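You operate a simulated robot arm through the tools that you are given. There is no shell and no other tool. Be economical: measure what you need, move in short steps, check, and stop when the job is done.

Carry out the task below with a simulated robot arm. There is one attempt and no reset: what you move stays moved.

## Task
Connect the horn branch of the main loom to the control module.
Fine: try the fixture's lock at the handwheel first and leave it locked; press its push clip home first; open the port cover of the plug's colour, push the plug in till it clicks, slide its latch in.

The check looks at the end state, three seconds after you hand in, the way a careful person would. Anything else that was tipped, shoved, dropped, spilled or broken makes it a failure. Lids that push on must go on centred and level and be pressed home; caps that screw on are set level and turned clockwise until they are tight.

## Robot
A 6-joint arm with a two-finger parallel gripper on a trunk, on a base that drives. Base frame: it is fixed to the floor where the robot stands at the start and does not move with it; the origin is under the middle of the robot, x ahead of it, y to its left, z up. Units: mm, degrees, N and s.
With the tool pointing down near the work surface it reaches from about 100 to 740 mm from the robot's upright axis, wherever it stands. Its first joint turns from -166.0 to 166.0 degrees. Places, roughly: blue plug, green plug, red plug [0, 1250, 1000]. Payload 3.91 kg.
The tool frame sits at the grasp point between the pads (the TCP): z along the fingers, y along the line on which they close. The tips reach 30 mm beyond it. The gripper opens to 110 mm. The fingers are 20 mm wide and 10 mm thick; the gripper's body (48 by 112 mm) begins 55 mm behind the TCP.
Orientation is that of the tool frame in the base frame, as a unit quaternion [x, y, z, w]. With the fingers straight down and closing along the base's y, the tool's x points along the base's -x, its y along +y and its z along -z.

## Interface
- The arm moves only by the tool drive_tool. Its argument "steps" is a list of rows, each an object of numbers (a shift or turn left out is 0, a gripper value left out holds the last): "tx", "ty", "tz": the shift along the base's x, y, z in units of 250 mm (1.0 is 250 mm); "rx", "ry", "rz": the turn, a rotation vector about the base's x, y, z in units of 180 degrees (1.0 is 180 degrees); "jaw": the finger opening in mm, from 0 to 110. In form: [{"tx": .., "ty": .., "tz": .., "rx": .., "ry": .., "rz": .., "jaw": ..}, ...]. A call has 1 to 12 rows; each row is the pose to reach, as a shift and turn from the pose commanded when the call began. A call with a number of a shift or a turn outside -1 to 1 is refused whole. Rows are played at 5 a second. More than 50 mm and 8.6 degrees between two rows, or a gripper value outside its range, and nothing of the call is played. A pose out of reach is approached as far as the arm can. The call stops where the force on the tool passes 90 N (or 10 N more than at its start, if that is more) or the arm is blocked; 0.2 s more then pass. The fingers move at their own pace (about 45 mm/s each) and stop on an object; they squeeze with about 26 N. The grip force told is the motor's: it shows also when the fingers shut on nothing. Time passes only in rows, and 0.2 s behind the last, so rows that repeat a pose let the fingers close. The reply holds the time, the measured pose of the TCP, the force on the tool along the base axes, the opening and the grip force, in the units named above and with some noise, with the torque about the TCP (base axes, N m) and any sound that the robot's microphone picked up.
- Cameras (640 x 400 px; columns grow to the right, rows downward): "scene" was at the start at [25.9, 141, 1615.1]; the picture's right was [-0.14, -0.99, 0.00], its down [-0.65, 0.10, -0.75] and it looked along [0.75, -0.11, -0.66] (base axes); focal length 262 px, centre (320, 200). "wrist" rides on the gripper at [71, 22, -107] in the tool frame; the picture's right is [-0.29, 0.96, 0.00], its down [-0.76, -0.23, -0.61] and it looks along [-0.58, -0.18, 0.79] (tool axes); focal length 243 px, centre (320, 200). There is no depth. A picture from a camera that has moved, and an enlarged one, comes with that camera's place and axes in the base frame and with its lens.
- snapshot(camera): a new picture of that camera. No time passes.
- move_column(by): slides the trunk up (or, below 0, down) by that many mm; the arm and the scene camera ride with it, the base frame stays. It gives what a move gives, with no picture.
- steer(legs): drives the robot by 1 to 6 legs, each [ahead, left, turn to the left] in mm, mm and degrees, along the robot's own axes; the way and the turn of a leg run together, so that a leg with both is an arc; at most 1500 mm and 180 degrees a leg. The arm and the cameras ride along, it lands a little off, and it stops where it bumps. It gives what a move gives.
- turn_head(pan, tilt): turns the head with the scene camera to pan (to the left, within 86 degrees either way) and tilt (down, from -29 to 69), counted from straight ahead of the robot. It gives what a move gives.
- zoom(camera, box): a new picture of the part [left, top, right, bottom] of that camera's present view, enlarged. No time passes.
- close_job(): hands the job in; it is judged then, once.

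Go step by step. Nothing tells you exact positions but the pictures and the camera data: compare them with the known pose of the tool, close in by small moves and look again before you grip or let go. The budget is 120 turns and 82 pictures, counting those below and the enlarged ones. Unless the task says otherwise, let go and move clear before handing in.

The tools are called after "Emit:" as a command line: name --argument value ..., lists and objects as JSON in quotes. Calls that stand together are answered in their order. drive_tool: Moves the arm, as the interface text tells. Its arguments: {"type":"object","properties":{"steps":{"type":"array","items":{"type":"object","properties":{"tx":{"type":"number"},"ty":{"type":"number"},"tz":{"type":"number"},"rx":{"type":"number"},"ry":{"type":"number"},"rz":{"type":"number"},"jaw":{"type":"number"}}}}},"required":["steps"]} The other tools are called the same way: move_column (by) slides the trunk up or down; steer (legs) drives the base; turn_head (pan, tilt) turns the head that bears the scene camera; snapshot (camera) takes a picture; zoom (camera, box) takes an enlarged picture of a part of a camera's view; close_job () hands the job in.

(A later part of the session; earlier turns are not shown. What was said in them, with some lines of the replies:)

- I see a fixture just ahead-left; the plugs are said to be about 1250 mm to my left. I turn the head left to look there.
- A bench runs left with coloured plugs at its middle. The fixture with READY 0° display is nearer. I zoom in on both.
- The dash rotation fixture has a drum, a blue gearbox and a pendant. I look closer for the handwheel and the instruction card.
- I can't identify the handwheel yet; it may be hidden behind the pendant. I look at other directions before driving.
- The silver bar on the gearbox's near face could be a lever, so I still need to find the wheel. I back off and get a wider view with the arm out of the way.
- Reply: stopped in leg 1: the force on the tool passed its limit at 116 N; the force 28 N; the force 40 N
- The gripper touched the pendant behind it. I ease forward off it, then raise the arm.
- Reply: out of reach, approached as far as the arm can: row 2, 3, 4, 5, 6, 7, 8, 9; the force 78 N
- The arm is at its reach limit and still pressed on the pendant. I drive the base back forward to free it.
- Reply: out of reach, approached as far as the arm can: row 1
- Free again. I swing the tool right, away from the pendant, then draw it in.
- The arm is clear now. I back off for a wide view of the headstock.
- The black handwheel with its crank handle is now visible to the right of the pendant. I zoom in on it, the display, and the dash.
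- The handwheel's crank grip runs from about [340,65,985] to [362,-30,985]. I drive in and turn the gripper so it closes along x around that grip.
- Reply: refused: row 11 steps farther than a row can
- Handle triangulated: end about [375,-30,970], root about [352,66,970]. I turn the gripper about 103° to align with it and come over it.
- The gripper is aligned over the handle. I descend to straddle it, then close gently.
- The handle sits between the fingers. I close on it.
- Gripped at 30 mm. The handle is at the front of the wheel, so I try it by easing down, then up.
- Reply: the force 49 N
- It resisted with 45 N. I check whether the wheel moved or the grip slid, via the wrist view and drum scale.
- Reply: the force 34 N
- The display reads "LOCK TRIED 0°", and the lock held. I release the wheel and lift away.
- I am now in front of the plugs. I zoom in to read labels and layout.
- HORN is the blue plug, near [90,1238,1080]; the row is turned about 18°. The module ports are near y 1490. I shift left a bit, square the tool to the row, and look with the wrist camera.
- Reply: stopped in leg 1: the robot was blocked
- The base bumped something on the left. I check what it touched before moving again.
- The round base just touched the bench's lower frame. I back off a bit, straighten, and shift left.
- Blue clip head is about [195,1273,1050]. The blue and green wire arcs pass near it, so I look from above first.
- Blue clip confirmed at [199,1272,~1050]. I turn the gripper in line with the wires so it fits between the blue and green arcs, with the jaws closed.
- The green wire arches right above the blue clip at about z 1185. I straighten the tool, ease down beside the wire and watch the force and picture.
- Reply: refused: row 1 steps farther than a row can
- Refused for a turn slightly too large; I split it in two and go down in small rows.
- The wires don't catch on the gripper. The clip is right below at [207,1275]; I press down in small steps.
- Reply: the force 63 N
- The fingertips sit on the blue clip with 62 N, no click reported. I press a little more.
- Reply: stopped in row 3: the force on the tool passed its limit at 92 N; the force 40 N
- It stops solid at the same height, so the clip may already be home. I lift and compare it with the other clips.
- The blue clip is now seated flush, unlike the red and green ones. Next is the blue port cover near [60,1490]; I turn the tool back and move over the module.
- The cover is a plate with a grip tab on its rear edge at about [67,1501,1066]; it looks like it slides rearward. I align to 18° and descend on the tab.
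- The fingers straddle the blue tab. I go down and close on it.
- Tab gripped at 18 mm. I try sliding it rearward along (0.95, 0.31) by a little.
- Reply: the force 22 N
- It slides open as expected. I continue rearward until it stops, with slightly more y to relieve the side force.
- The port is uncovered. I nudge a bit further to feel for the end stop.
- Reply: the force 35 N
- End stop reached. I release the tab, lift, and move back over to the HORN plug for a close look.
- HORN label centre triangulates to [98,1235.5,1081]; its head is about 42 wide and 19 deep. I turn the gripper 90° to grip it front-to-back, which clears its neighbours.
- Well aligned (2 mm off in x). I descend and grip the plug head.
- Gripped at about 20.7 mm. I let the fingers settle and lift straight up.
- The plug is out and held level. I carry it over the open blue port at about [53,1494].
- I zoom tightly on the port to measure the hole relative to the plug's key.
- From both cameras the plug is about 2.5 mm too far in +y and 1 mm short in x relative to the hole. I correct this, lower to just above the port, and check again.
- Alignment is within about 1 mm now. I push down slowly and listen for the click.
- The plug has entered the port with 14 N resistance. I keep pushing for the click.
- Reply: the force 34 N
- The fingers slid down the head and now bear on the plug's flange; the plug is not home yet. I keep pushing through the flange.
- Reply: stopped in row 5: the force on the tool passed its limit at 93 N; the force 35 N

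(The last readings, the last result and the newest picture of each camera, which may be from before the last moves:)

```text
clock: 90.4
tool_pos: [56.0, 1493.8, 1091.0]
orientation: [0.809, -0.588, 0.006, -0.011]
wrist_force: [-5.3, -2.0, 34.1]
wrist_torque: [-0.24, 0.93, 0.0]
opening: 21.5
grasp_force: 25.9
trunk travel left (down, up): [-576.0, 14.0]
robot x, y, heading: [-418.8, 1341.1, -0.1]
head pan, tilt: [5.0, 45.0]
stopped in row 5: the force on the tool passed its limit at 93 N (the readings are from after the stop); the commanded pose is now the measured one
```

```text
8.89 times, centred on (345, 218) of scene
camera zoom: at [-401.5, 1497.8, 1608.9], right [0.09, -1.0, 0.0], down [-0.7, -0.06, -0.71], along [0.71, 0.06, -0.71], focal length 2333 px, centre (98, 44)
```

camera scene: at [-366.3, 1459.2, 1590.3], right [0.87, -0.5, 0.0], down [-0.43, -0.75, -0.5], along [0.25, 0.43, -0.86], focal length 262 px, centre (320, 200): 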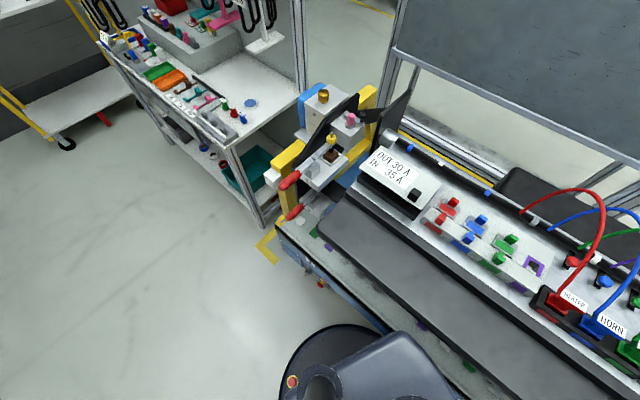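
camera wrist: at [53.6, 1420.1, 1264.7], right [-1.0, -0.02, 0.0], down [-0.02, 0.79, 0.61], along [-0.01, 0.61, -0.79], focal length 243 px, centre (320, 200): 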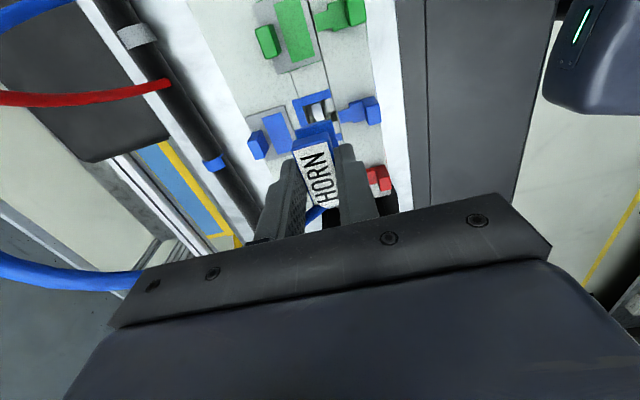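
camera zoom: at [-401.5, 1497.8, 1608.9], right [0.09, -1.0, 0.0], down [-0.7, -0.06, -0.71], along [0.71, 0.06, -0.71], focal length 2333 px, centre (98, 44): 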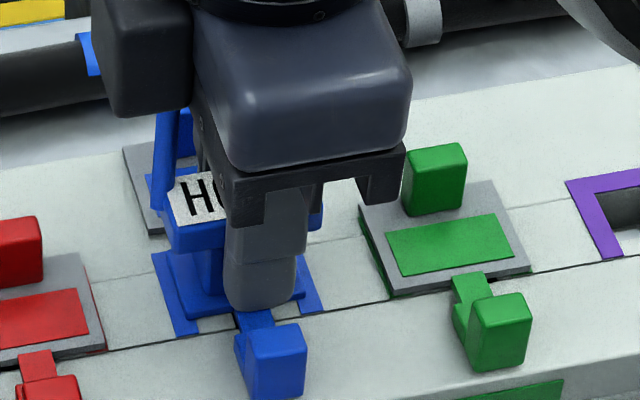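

The front fingertip is likely resting on the latch tongue, so force isn't reaching the plug. I release, rise, and inspect the plug seating before pressing its top.

Emit:
drive_tool --steps '[{"jaw": 28}, {"jaw": 28}, {"jaw": 28, "tz": 0.04}, {"tz": 0.15}, {"tz": 0.3}, {"tz": 0.45}]'

Emit:
zoom --camera "scene" --box '[310, 185, 380, 240]'

Emit:
zoom --camera "wrist" --box '[250, 60, 410, 170]'

```text
clock: 91.8
tool_pos: [57.3, 1493.0, 1199.6]
orientation: [0.809, -0.588, 0.005, -0.008]
wrist_force: [-0.4, -0.7, 0.2]
wrist_torque: [0.0, 0.02, -0.01]
opening: 28.1
grasp_force: 0.1
trunk travel left (down, up): [-576.0, 14.0]
robot x, y, heading: [-421.3, 1344.1, 0.2]
head pan, tilt: [5.0, 45.0]
```

```text
7.27 times, centred on (345, 212) of scene
camera zoom: at [-397.5, 1499.3, 1609.4], right [0.09, -1.0, 0.0], down [-0.7, -0.06, -0.71], along [0.7, 0.06, -0.71], focal length 1909 px, centre (138, 109)
```

zoom: 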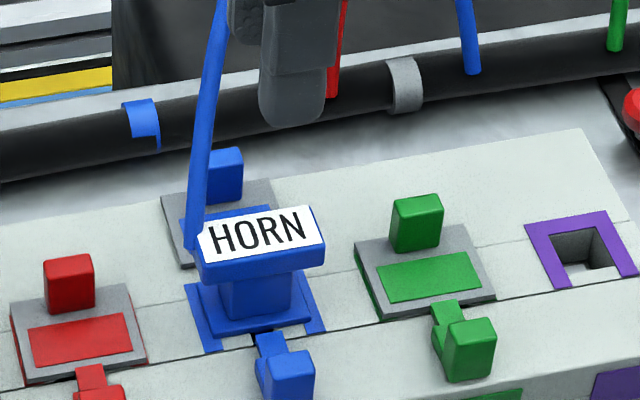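

```text
3.64 times, centred on (330, 115) of wrist
camera zoom: at [56.9, 1418.6, 1306.2], right [-1.0, -0.02, -0.02], down [-0.03, 0.79, 0.61], along [0.0, 0.61, -0.79], focal length 882 px, centre (284, 509)
```

zoom: 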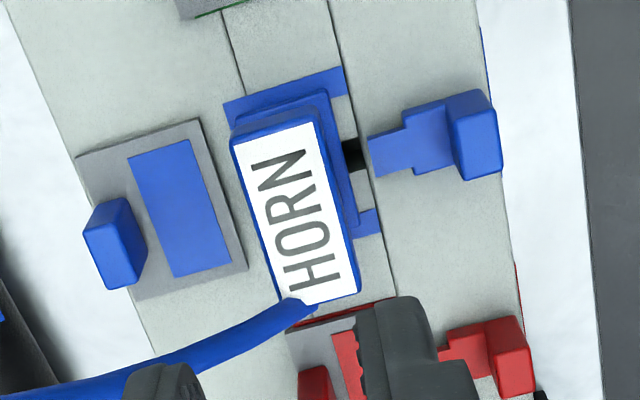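

The plug sits upright in the port with its flange almost on the frame. I close the jaws and press its top centre for the click.

Emit:
drive_tool --steps '[{"jaw": 0, "rx": -0.0023, "ry": 0.0055, "tx": -0.006, "ty": 0.006}, {"rx": -0.0023, "ry": 0.0055, "tx": -0.006, "ty": 0.006, "tz": -0.15}, {"rx": -0.0023, "ry": 0.0055, "tx": -0.006, "ty": 0.006, "tz": -0.28}, {"rx": -0.0023, "ry": 0.0055, "tx": -0.006, "ty": 0.006, "tz": -0.31}, {"rx": -0.0023, "ry": 0.0055, "tx": -0.006, "ty": 0.006, "tz": -0.325}, {"rx": -0.0023, "ry": 0.0055, "tx": -0.006, "ty": 0.006, "tz": -0.335}, {"rx": -0.0023, "ry": 0.0055, "tx": -0.006, "ty": 0.006, "tz": -0.345}, {"rx": -0.0023, "ry": 0.0055, "tx": -0.006, "ty": 0.006, "tz": -0.355}, {"rx": -0.0023, "ry": 0.0055, "tx": -0.006, "ty": 0.006, "tz": -0.365}, {"rx": -0.0023, "ry": 0.0055, "tx": -0.006, "ty": 0.006, "tz": -0.375}, {"rx": -0.0023, "ry": 0.0055, "tx": -0.006, "ty": 0.006, "tz": -0.385}, {"rx": -0.0023, "ry": 0.0055, "tx": -0.006, "ty": 0.006, "tz": -0.395}]'

```text
clock: 93.8
tool_pos: [56.5, 1496.2, 1121.7]
orientation: [0.809, -0.587, 0.008, -0.011]
wrist_force: [-14.8, -5.2, 35.2]
wrist_torque: [-0.22, 0.46, 0.03]
opening: 0.0
grasp_force: 26.0
trunk travel left (down, up): [-576.0, 14.0]
robot x, y, heading: [-421.2, 1337.2, -0.1]
head pan, tilt: [5.0, 45.0]
stopped in row 9: the force on the tool passed its limit at 93 N (the readings are from after the stop); the commanded pose is now the measured one
```

It stopped hard at 93 N without a click report. I lift and zoom tightly to see whether a gap remains under the flange.

Emit:
drive_tool --steps '[{"tz": 0.12}, {"tz": 0.3}, {"tz": 0.48}, {"tz": 0.6}]'

Emit:
zoom --camera "scene" --box '[323, 205, 355, 228]'

Emit:
zoom --camera "wrist" --box '[260, 70, 400, 160]'

```text
clock: 94.8
tool_pos: [59.3, 1496.4, 1268.3]
orientation: [0.809, -0.588, 0.006, -0.009]
wrist_force: [-0.9, 0.6, -0.6]
wrist_torque: [-0.03, -0.03, 0.01]
opening: 0.0
grasp_force: 26.2
trunk travel left (down, up): [-576.0, 14.0]
robot x, y, heading: [-418.7, 1341.1, 0.1]
head pan, tilt: [5.0, 45.0]
```

```text
16.00 times, centred on (339, 216) of scene
camera zoom: at [-397.5, 1499.2, 1609.4], right [0.09, -1.0, 0.0], down [-0.7, -0.06, -0.71], along [0.7, 0.06, -0.71], focal length 4199 px, centre (16, -64)
```

zoom: 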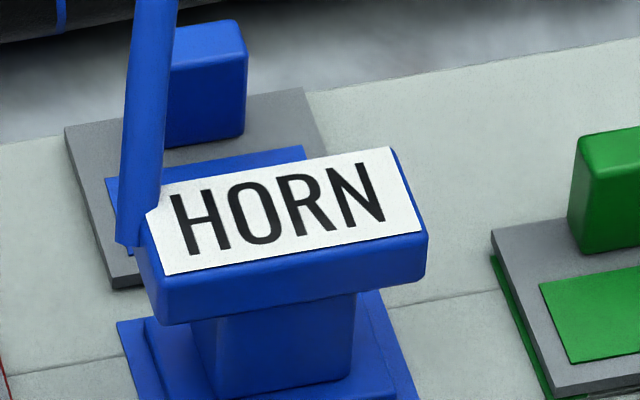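

```text
4.44 times, centred on (330, 115) of wrist
camera zoom: at [58.5, 1421.4, 1376.0], right [-1.0, -0.02, -0.02], down [-0.03, 0.79, 0.61], along [0.0, 0.61, -0.79], focal length 1078 px, centre (276, 578)
```

zoom: 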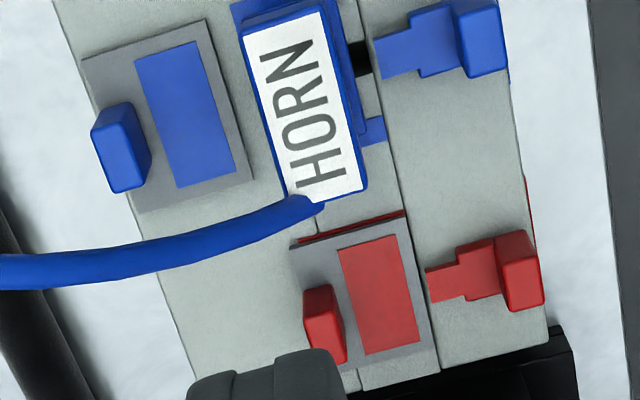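

I check the flange's lower edge against the frame.

Emit:
zoom --camera "scene" --box '[320, 213, 360, 243]'

```text
13.33 times, centred on (340, 228) of scene
camera zoom: at [-397.5, 1499.2, 1609.4], right [0.09, -1.0, 0.0], down [-0.7, -0.06, -0.71], along [0.7, 0.06, -0.71], focal length 3499 px, centre (53, -173)
```

zoom: 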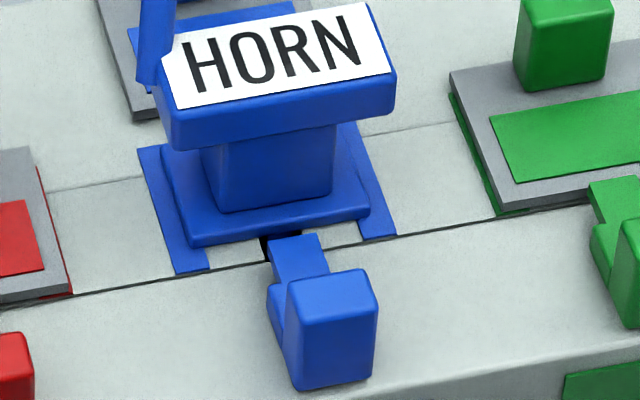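

The plug sits level with its flange on the frame and its key in the notch. The latch head is at [11,1480,1076]; I turn the gripper back and go in front of it, jaws closed, to push it rearward.

Emit:
drive_tool --steps '[{"rz": -0.0417}, {"rz": -0.0834}, {"rz": -0.125}, {"rz": -0.1667}, {"rz": -0.2084}, {"rz": -0.25}, {"rz": -0.2917}, {"rz": -0.3334}, {"rz": -0.375, "tx": -0.1, "ty": -0.03}, {"rz": -0.4167, "tx": -0.2, "ty": -0.06}, {"rz": -0.4584, "tx": -0.27, "ty": -0.09}, {"rz": -0.5, "tx": -0.272, "ty": -0.091}]'

Emit:
drive_tool --steps '[{"tz": -0.18}, {"tz": -0.36}, {"tz": -0.54}, {"tz": -0.64}, {"tz": -0.64}]'

Emit:
zoom --camera "scene" --box '[305, 190, 385, 250]'

```text
clock: 97.3
tool_pos: [-6.6, 1474.3, 1268.5]
orientation: [-0.155, 0.988, -0.011, 0.003]
wrist_force: [-1.0, -0.1, -0.4]
wrist_torque: [0.02, -0.01, 0.01]
opening: 0.0
grasp_force: 26.0
trunk travel left (down, up): [-576.0, 14.0]
robot x, y, heading: [-420.3, 1341.7, -0.1]
head pan, tilt: [5.0, 45.0]
```

```text
clock: 98.5
tool_pos: [-8.7, 1475.5, 1109.0]
orientation: [-0.156, 0.988, -0.011, 0.003]
wrist_force: [0.2, -0.1, -0.2]
wrist_torque: [-0.02, -0.01, 0.02]
opening: 0.0
grasp_force: 25.6
trunk travel left (down, up): [-576.0, 14.0]
robot x, y, heading: [-419.1, 1338.9, 0.1]
head pan, tilt: [5.0, 45.0]
```

```text
6.67 times, centred on (345, 220) of scene
camera zoom: at [-397.4, 1499.3, 1609.5], right [0.09, -1.0, 0.0], down [-0.7, -0.06, -0.71], along [0.7, 0.06, -0.71], focal length 1750 px, centre (153, 67)
```

zoom: 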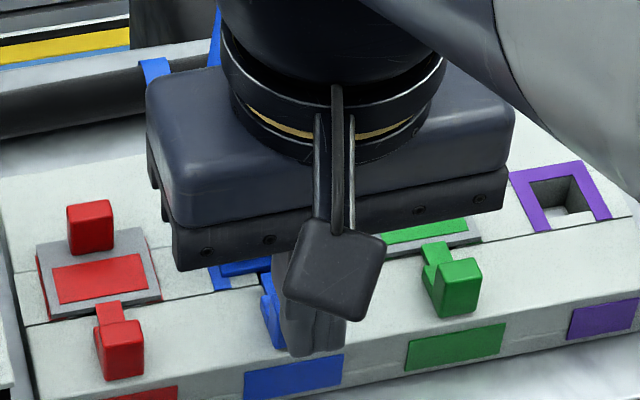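

The finger is in front of the latch, slightly to the right. I correct 2.5 mm, lower, and push rearward in small steps.

Emit:
drive_tool --steps '[{"tx": -0.003, "ty": 0.0096}, {"tx": -0.003, "ty": 0.0096, "tz": -0.06}, {"tx": 0.016, "ty": 0.0158, "tz": -0.06}, {"tx": 0.035, "ty": 0.022, "tz": -0.06}, {"tx": 0.045, "ty": 0.0252, "tz": -0.06}, {"tx": 0.054, "ty": 0.0281, "tz": -0.06}, {"tx": 0.063, "ty": 0.031, "tz": -0.06}]'

```text
clock: 100.2
tool_pos: [3.9, 1481.5, 1091.8]
orientation: [-0.156, 0.988, -0.01, 0.0]
wrist_force: [-20.7, -6.1, 3.0]
wrist_torque: [-0.13, 0.3, -0.04]
opening: 0.2
grasp_force: 26.5
trunk travel left (down, up): [-576.0, 14.0]
robot x, y, heading: [-419.9, 1339.6, -0.2]
head pan, tilt: [5.0, 45.0]
```

Contact with about 21 N along the slide direction. I continue pushing.

Emit:
drive_tool --steps '[{"tx": 0.0095, "ty": 0.0031}, {"tx": 0.019, "ty": 0.0062}, {"tx": 0.0285, "ty": 0.0093}, {"tx": 0.038, "ty": 0.0124}, {"tx": 0.0475, "ty": 0.0155}, {"tx": 0.0475, "ty": 0.0155}]'

Emit:
zoom --camera "wrist" --box '[200, 50, 440, 200]'

```text
clock: 101.5
tool_pos: [4.7, 1481.8, 1094.3]
orientation: [-0.157, 0.988, -0.013, -0.009]
wrist_force: [-73.2, -17.9, 15.8]
wrist_torque: [0.42, 1.37, -0.07]
opening: 0.0
grasp_force: 26.1
trunk travel left (down, up): [-576.0, 14.0]
robot x, y, heading: [-424.8, 1339.4, 0.2]
head pan, tilt: [5.0, 45.0]
```

```text
2.67 times, centred on (320, 125) of wrist
camera zoom: at [-69.0, 1482.6, 1202.1], right [-0.02, 1.0, -0.03], down [0.8, 0.03, 0.6], along [0.6, -0.01, -0.8], focal length 647 px, centre (320, 400)
```

zoom: 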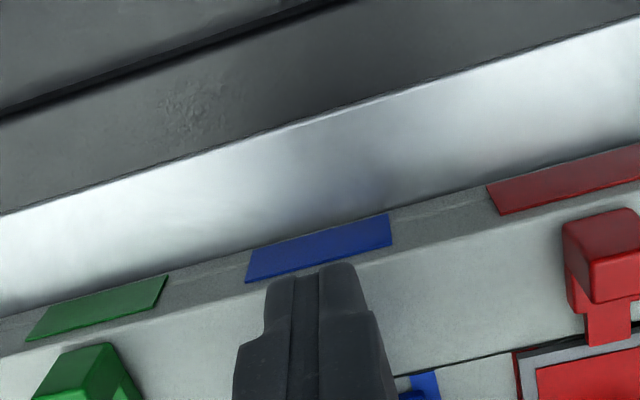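

It stops at 73 N. I back the finger away and look at the latch and the plug.

Emit:
drive_tool --steps '[{"tx": -0.08, "ty": -0.025}, {"tx": -0.16, "ty": -0.05}, {"tx": -0.2, "ty": -0.06, "tz": 0.1}, {"tx": -0.2, "ty": -0.06, "tz": 0.28}, {"tx": -0.1, "ty": -0.2, "tz": 0.46}, {"tx": -0.1, "ty": -0.38, "tz": 0.56}, {"tx": 0, "ty": -0.5, "tz": 0.6}]'

Emit:
zoom --camera "scene" --box '[315, 205, 371, 243]'

```text
refused: row 5 steps farther than a row can; nothing moved
```

```text
10.53 times, centred on (343, 224) of scene
camera zoom: at [-409.0, 1496.2, 1610.0], right [0.09, -1.0, 0.0], down [-0.7, -0.06, -0.71], along [0.71, 0.06, -0.7], focal length 2762 px, centre (78, -53)
```

zoom: 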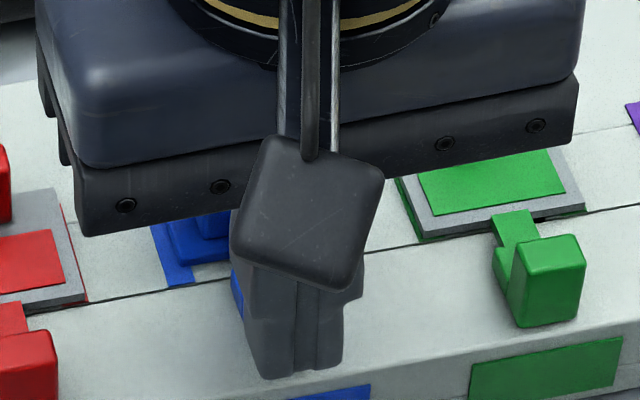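

Row limit exceeded; I retry with smaller steps and then look.

Emit:
drive_tool --steps '[{"tx": -0.08, "ty": -0.025}, {"tx": -0.16, "ty": -0.05}, {"tx": -0.2, "ty": -0.06, "tz": 0.1}, {"tx": -0.2, "ty": -0.06, "tz": 0.26}, {"tx": -0.15, "ty": -0.12, "tz": 0.4}, {"tx": -0.1, "ty": -0.24, "tz": 0.5}, {"tx": -0.1, "ty": -0.4, "tz": 0.56}, {"tx": -0.1, "ty": -0.56, "tz": 0.6}]'

Emit:
zoom --camera "scene" --box '[315, 205, 371, 243]'

```text
clock: 103.3
tool_pos: [-3.7, 1345.9, 1243.4]
orientation: [-0.156, 0.988, -0.01, 0.003]
wrist_force: [0.3, 1.2, 0.3]
wrist_torque: [0.01, -0.01, -0.04]
opening: 0.0
grasp_force: 25.8
trunk travel left (down, up): [-576.0, 14.0]
robot x, y, heading: [-420.5, 1337.8, 0.1]
head pan, tilt: [5.0, 45.0]
```

```text
10.53 times, centred on (343, 224) of scene
camera zoom: at [-397.6, 1499.0, 1609.5], right [0.09, -1.0, 0.0], down [-0.7, -0.06, -0.71], along [0.7, 0.06, -0.71], focal length 2762 px, centre (78, -53)
```

zoom: 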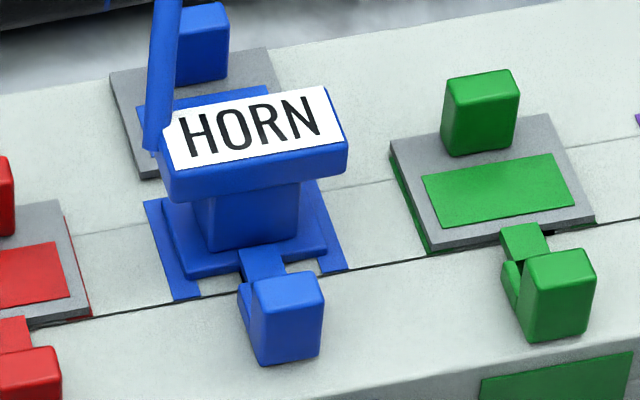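

The latch moved about 10.7 mm; its shoulder now meets the panel seam, so it is fully in. I check the station display for status.

Emit:
turn_head --pan -58 --tilt 35

Emit:
zoom --camera "scene" --box '[240, 130, 400, 270]'

```text
clock: 104.7
tool_pos: [-4.3, 1346.6, 1242.2]
orientation: [-0.156, 0.988, -0.01, 0.003]
wrist_force: [-0.1, -0.1, -0.5]
wrist_torque: [-0.01, 0.0, -0.03]
opening: 0.0
grasp_force: 26.0
trunk travel left (down, up): [-576.0, 14.0]
robot x, y, heading: [-423.6, 1336.1, 0.3]
head pan, tilt: [-58.0, 35.0]
```

```text
2.86 times, centred on (320, 200) of scene
camera zoom: at [-431.7, 1417.5, 1624.3], right [-0.85, -0.53, 0.0], down [-0.3, 0.49, -0.82], along [0.43, -0.69, -0.57], focal length 750 px, centre (320, 200)
```

zoom: 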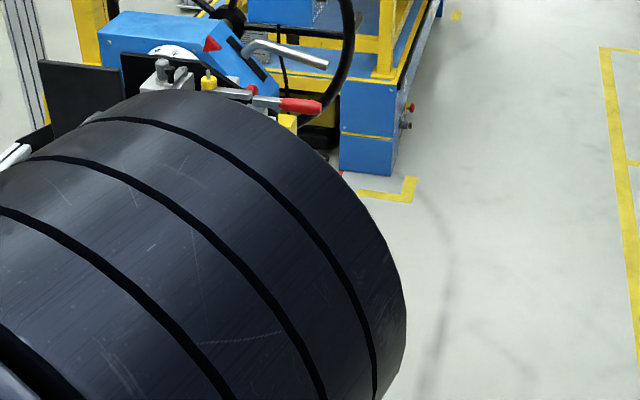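

The arm hides the display. I back away (needed anyway) and drive right to view it.

Emit:
steer --legs '[[-170, 0, 0], [0, -700, 0]]'

Emit:
turn_head --pan -15 --tilt 42

Emit:
snapshot --camera "scene"

```text
clock: 109.6
tool_pos: [-173.2, 640.5, 1242.9]
orientation: [-0.156, 0.988, -0.011, 0.002]
wrist_force: [0.1, -0.4, 0.1]
wrist_torque: [0.01, -0.01, 0.02]
opening: 0.0
grasp_force: 26.1
trunk travel left (down, up): [-576.0, 14.0]
robot x, y, heading: [-591.0, 635.8, 0.0]
head pan, tilt: [-58.0, 35.0]
```

```text
clock: 110.7
tool_pos: [-172.2, 639.1, 1242.7]
orientation: [-0.156, 0.988, -0.01, 0.002]
wrist_force: [-0.7, -0.2, 0.5]
wrist_torque: [0.0, -0.02, -0.02]
opening: 0.0
grasp_force: 26.1
trunk travel left (down, up): [-576.0, 14.0]
robot x, y, heading: [-589.9, 634.9, -0.3]
head pan, tilt: [-15.0, 42.0]
```

```text
3 pictures are left
camera scene: at [-566.3, 764.9, 1613.8], right [-0.26, -0.97, 0.0], down [-0.65, 0.17, -0.74], along [0.72, -0.19, -0.67], focal length 262 px, centre (320, 200)
```

scene: 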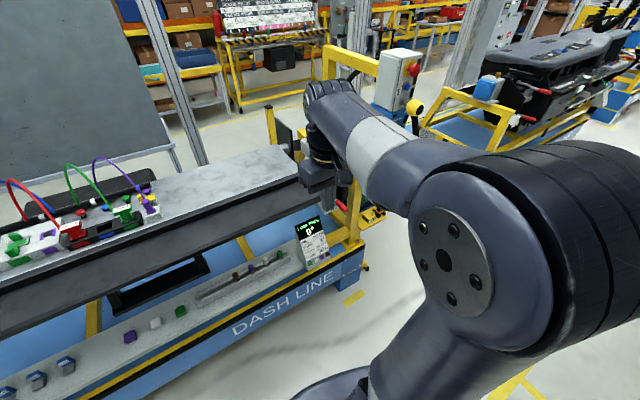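

I read the display with one zoom.

Emit:
zoom --camera "scene" --box '[285, 210, 341, 265]'

```text
7.27 times, centred on (313, 238) of scene
camera zoom: at [-566.3, 764.9, 1613.8], right [-0.26, -0.97, 0.0], down [-0.65, 0.17, -0.74], along [0.72, -0.19, -0.67], focal length 1909 px, centre (371, -73)
```

zoom: 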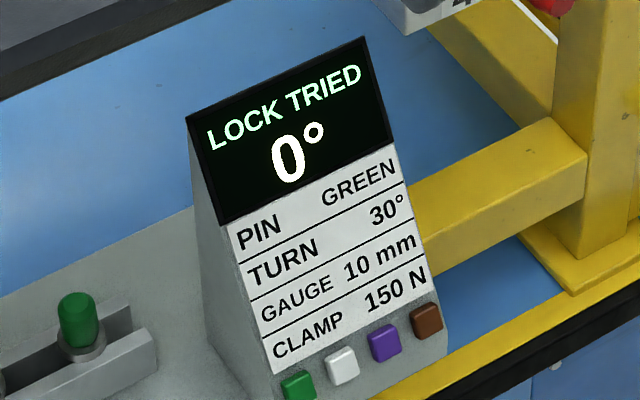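

The display confirms "LOCK TRIED 0°", so the lock holds. I take one last look at the plug from this side to verify it is seated.

Emit:
turn_head --pan 46 --tilt 31.5

Emit:
zoom --camera "scene" --box '[288, 180, 352, 220]'

```text
clock: 112.0
tool_pos: [-172.6, 639.3, 1242.6]
orientation: [-0.156, 0.988, -0.011, 0.002]
wrist_force: [0.2, 0.1, -0.8]
wrist_torque: [0.01, -0.01, 0.01]
opening: 0.0
grasp_force: 26.0
trunk travel left (down, up): [-576.0, 14.0]
robot x, y, heading: [-590.8, 632.6, -0.2]
head pan, tilt: [46.0, 31.5]
```

```text
10.00 times, centred on (320, 200) of scene
camera zoom: at [-584.5, 851.1, 1629.7], right [0.72, -0.7, 0.0], down [-0.36, -0.38, -0.85], along [0.59, 0.61, -0.52], focal length 2624 px, centre (320, 200)
```

zoom: 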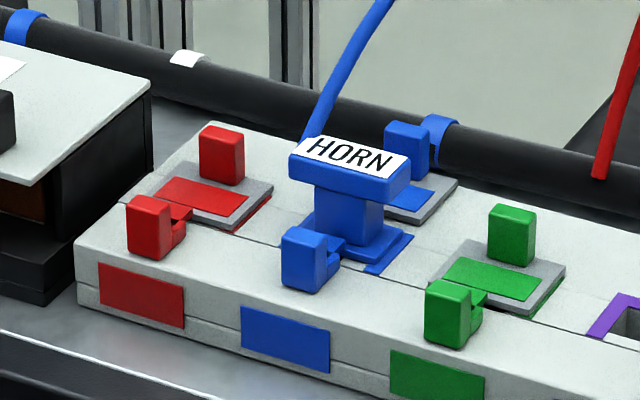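

The plug sits level with its flange flush on the port, the latch is in against it, and the arm is empty and clear. I hand the job in.

Emit:
close_job

```text
The job is handed in.
```

The HORN branch (blue plug) is in its module port with the latch slid in, but the microphone never reported a click, neither for the plug nor for the clip. I judged both by how they looked and where they stopped.

- **Lock:** I tried it at the handwheel and it held. The station display reads "LOCK TRIED 0°".
- **Push clip:** the blue clip is pressed down and sits lower than the red and green ones.
- **Port cover:** the blue cover is slid back to its end stop.
- **Plug:** the blue plug stopped solid at about 93 N, and its flange looks level and flush on the port frame.
- **Latch:** it moved about 10.7 mm, until its shoulder met the panel seam.

Early on, backing up pressed the gripper against the pendant (116 N at the stop), and later the base touched the bench's lower frame. I saw nothing moved or damaged by either.
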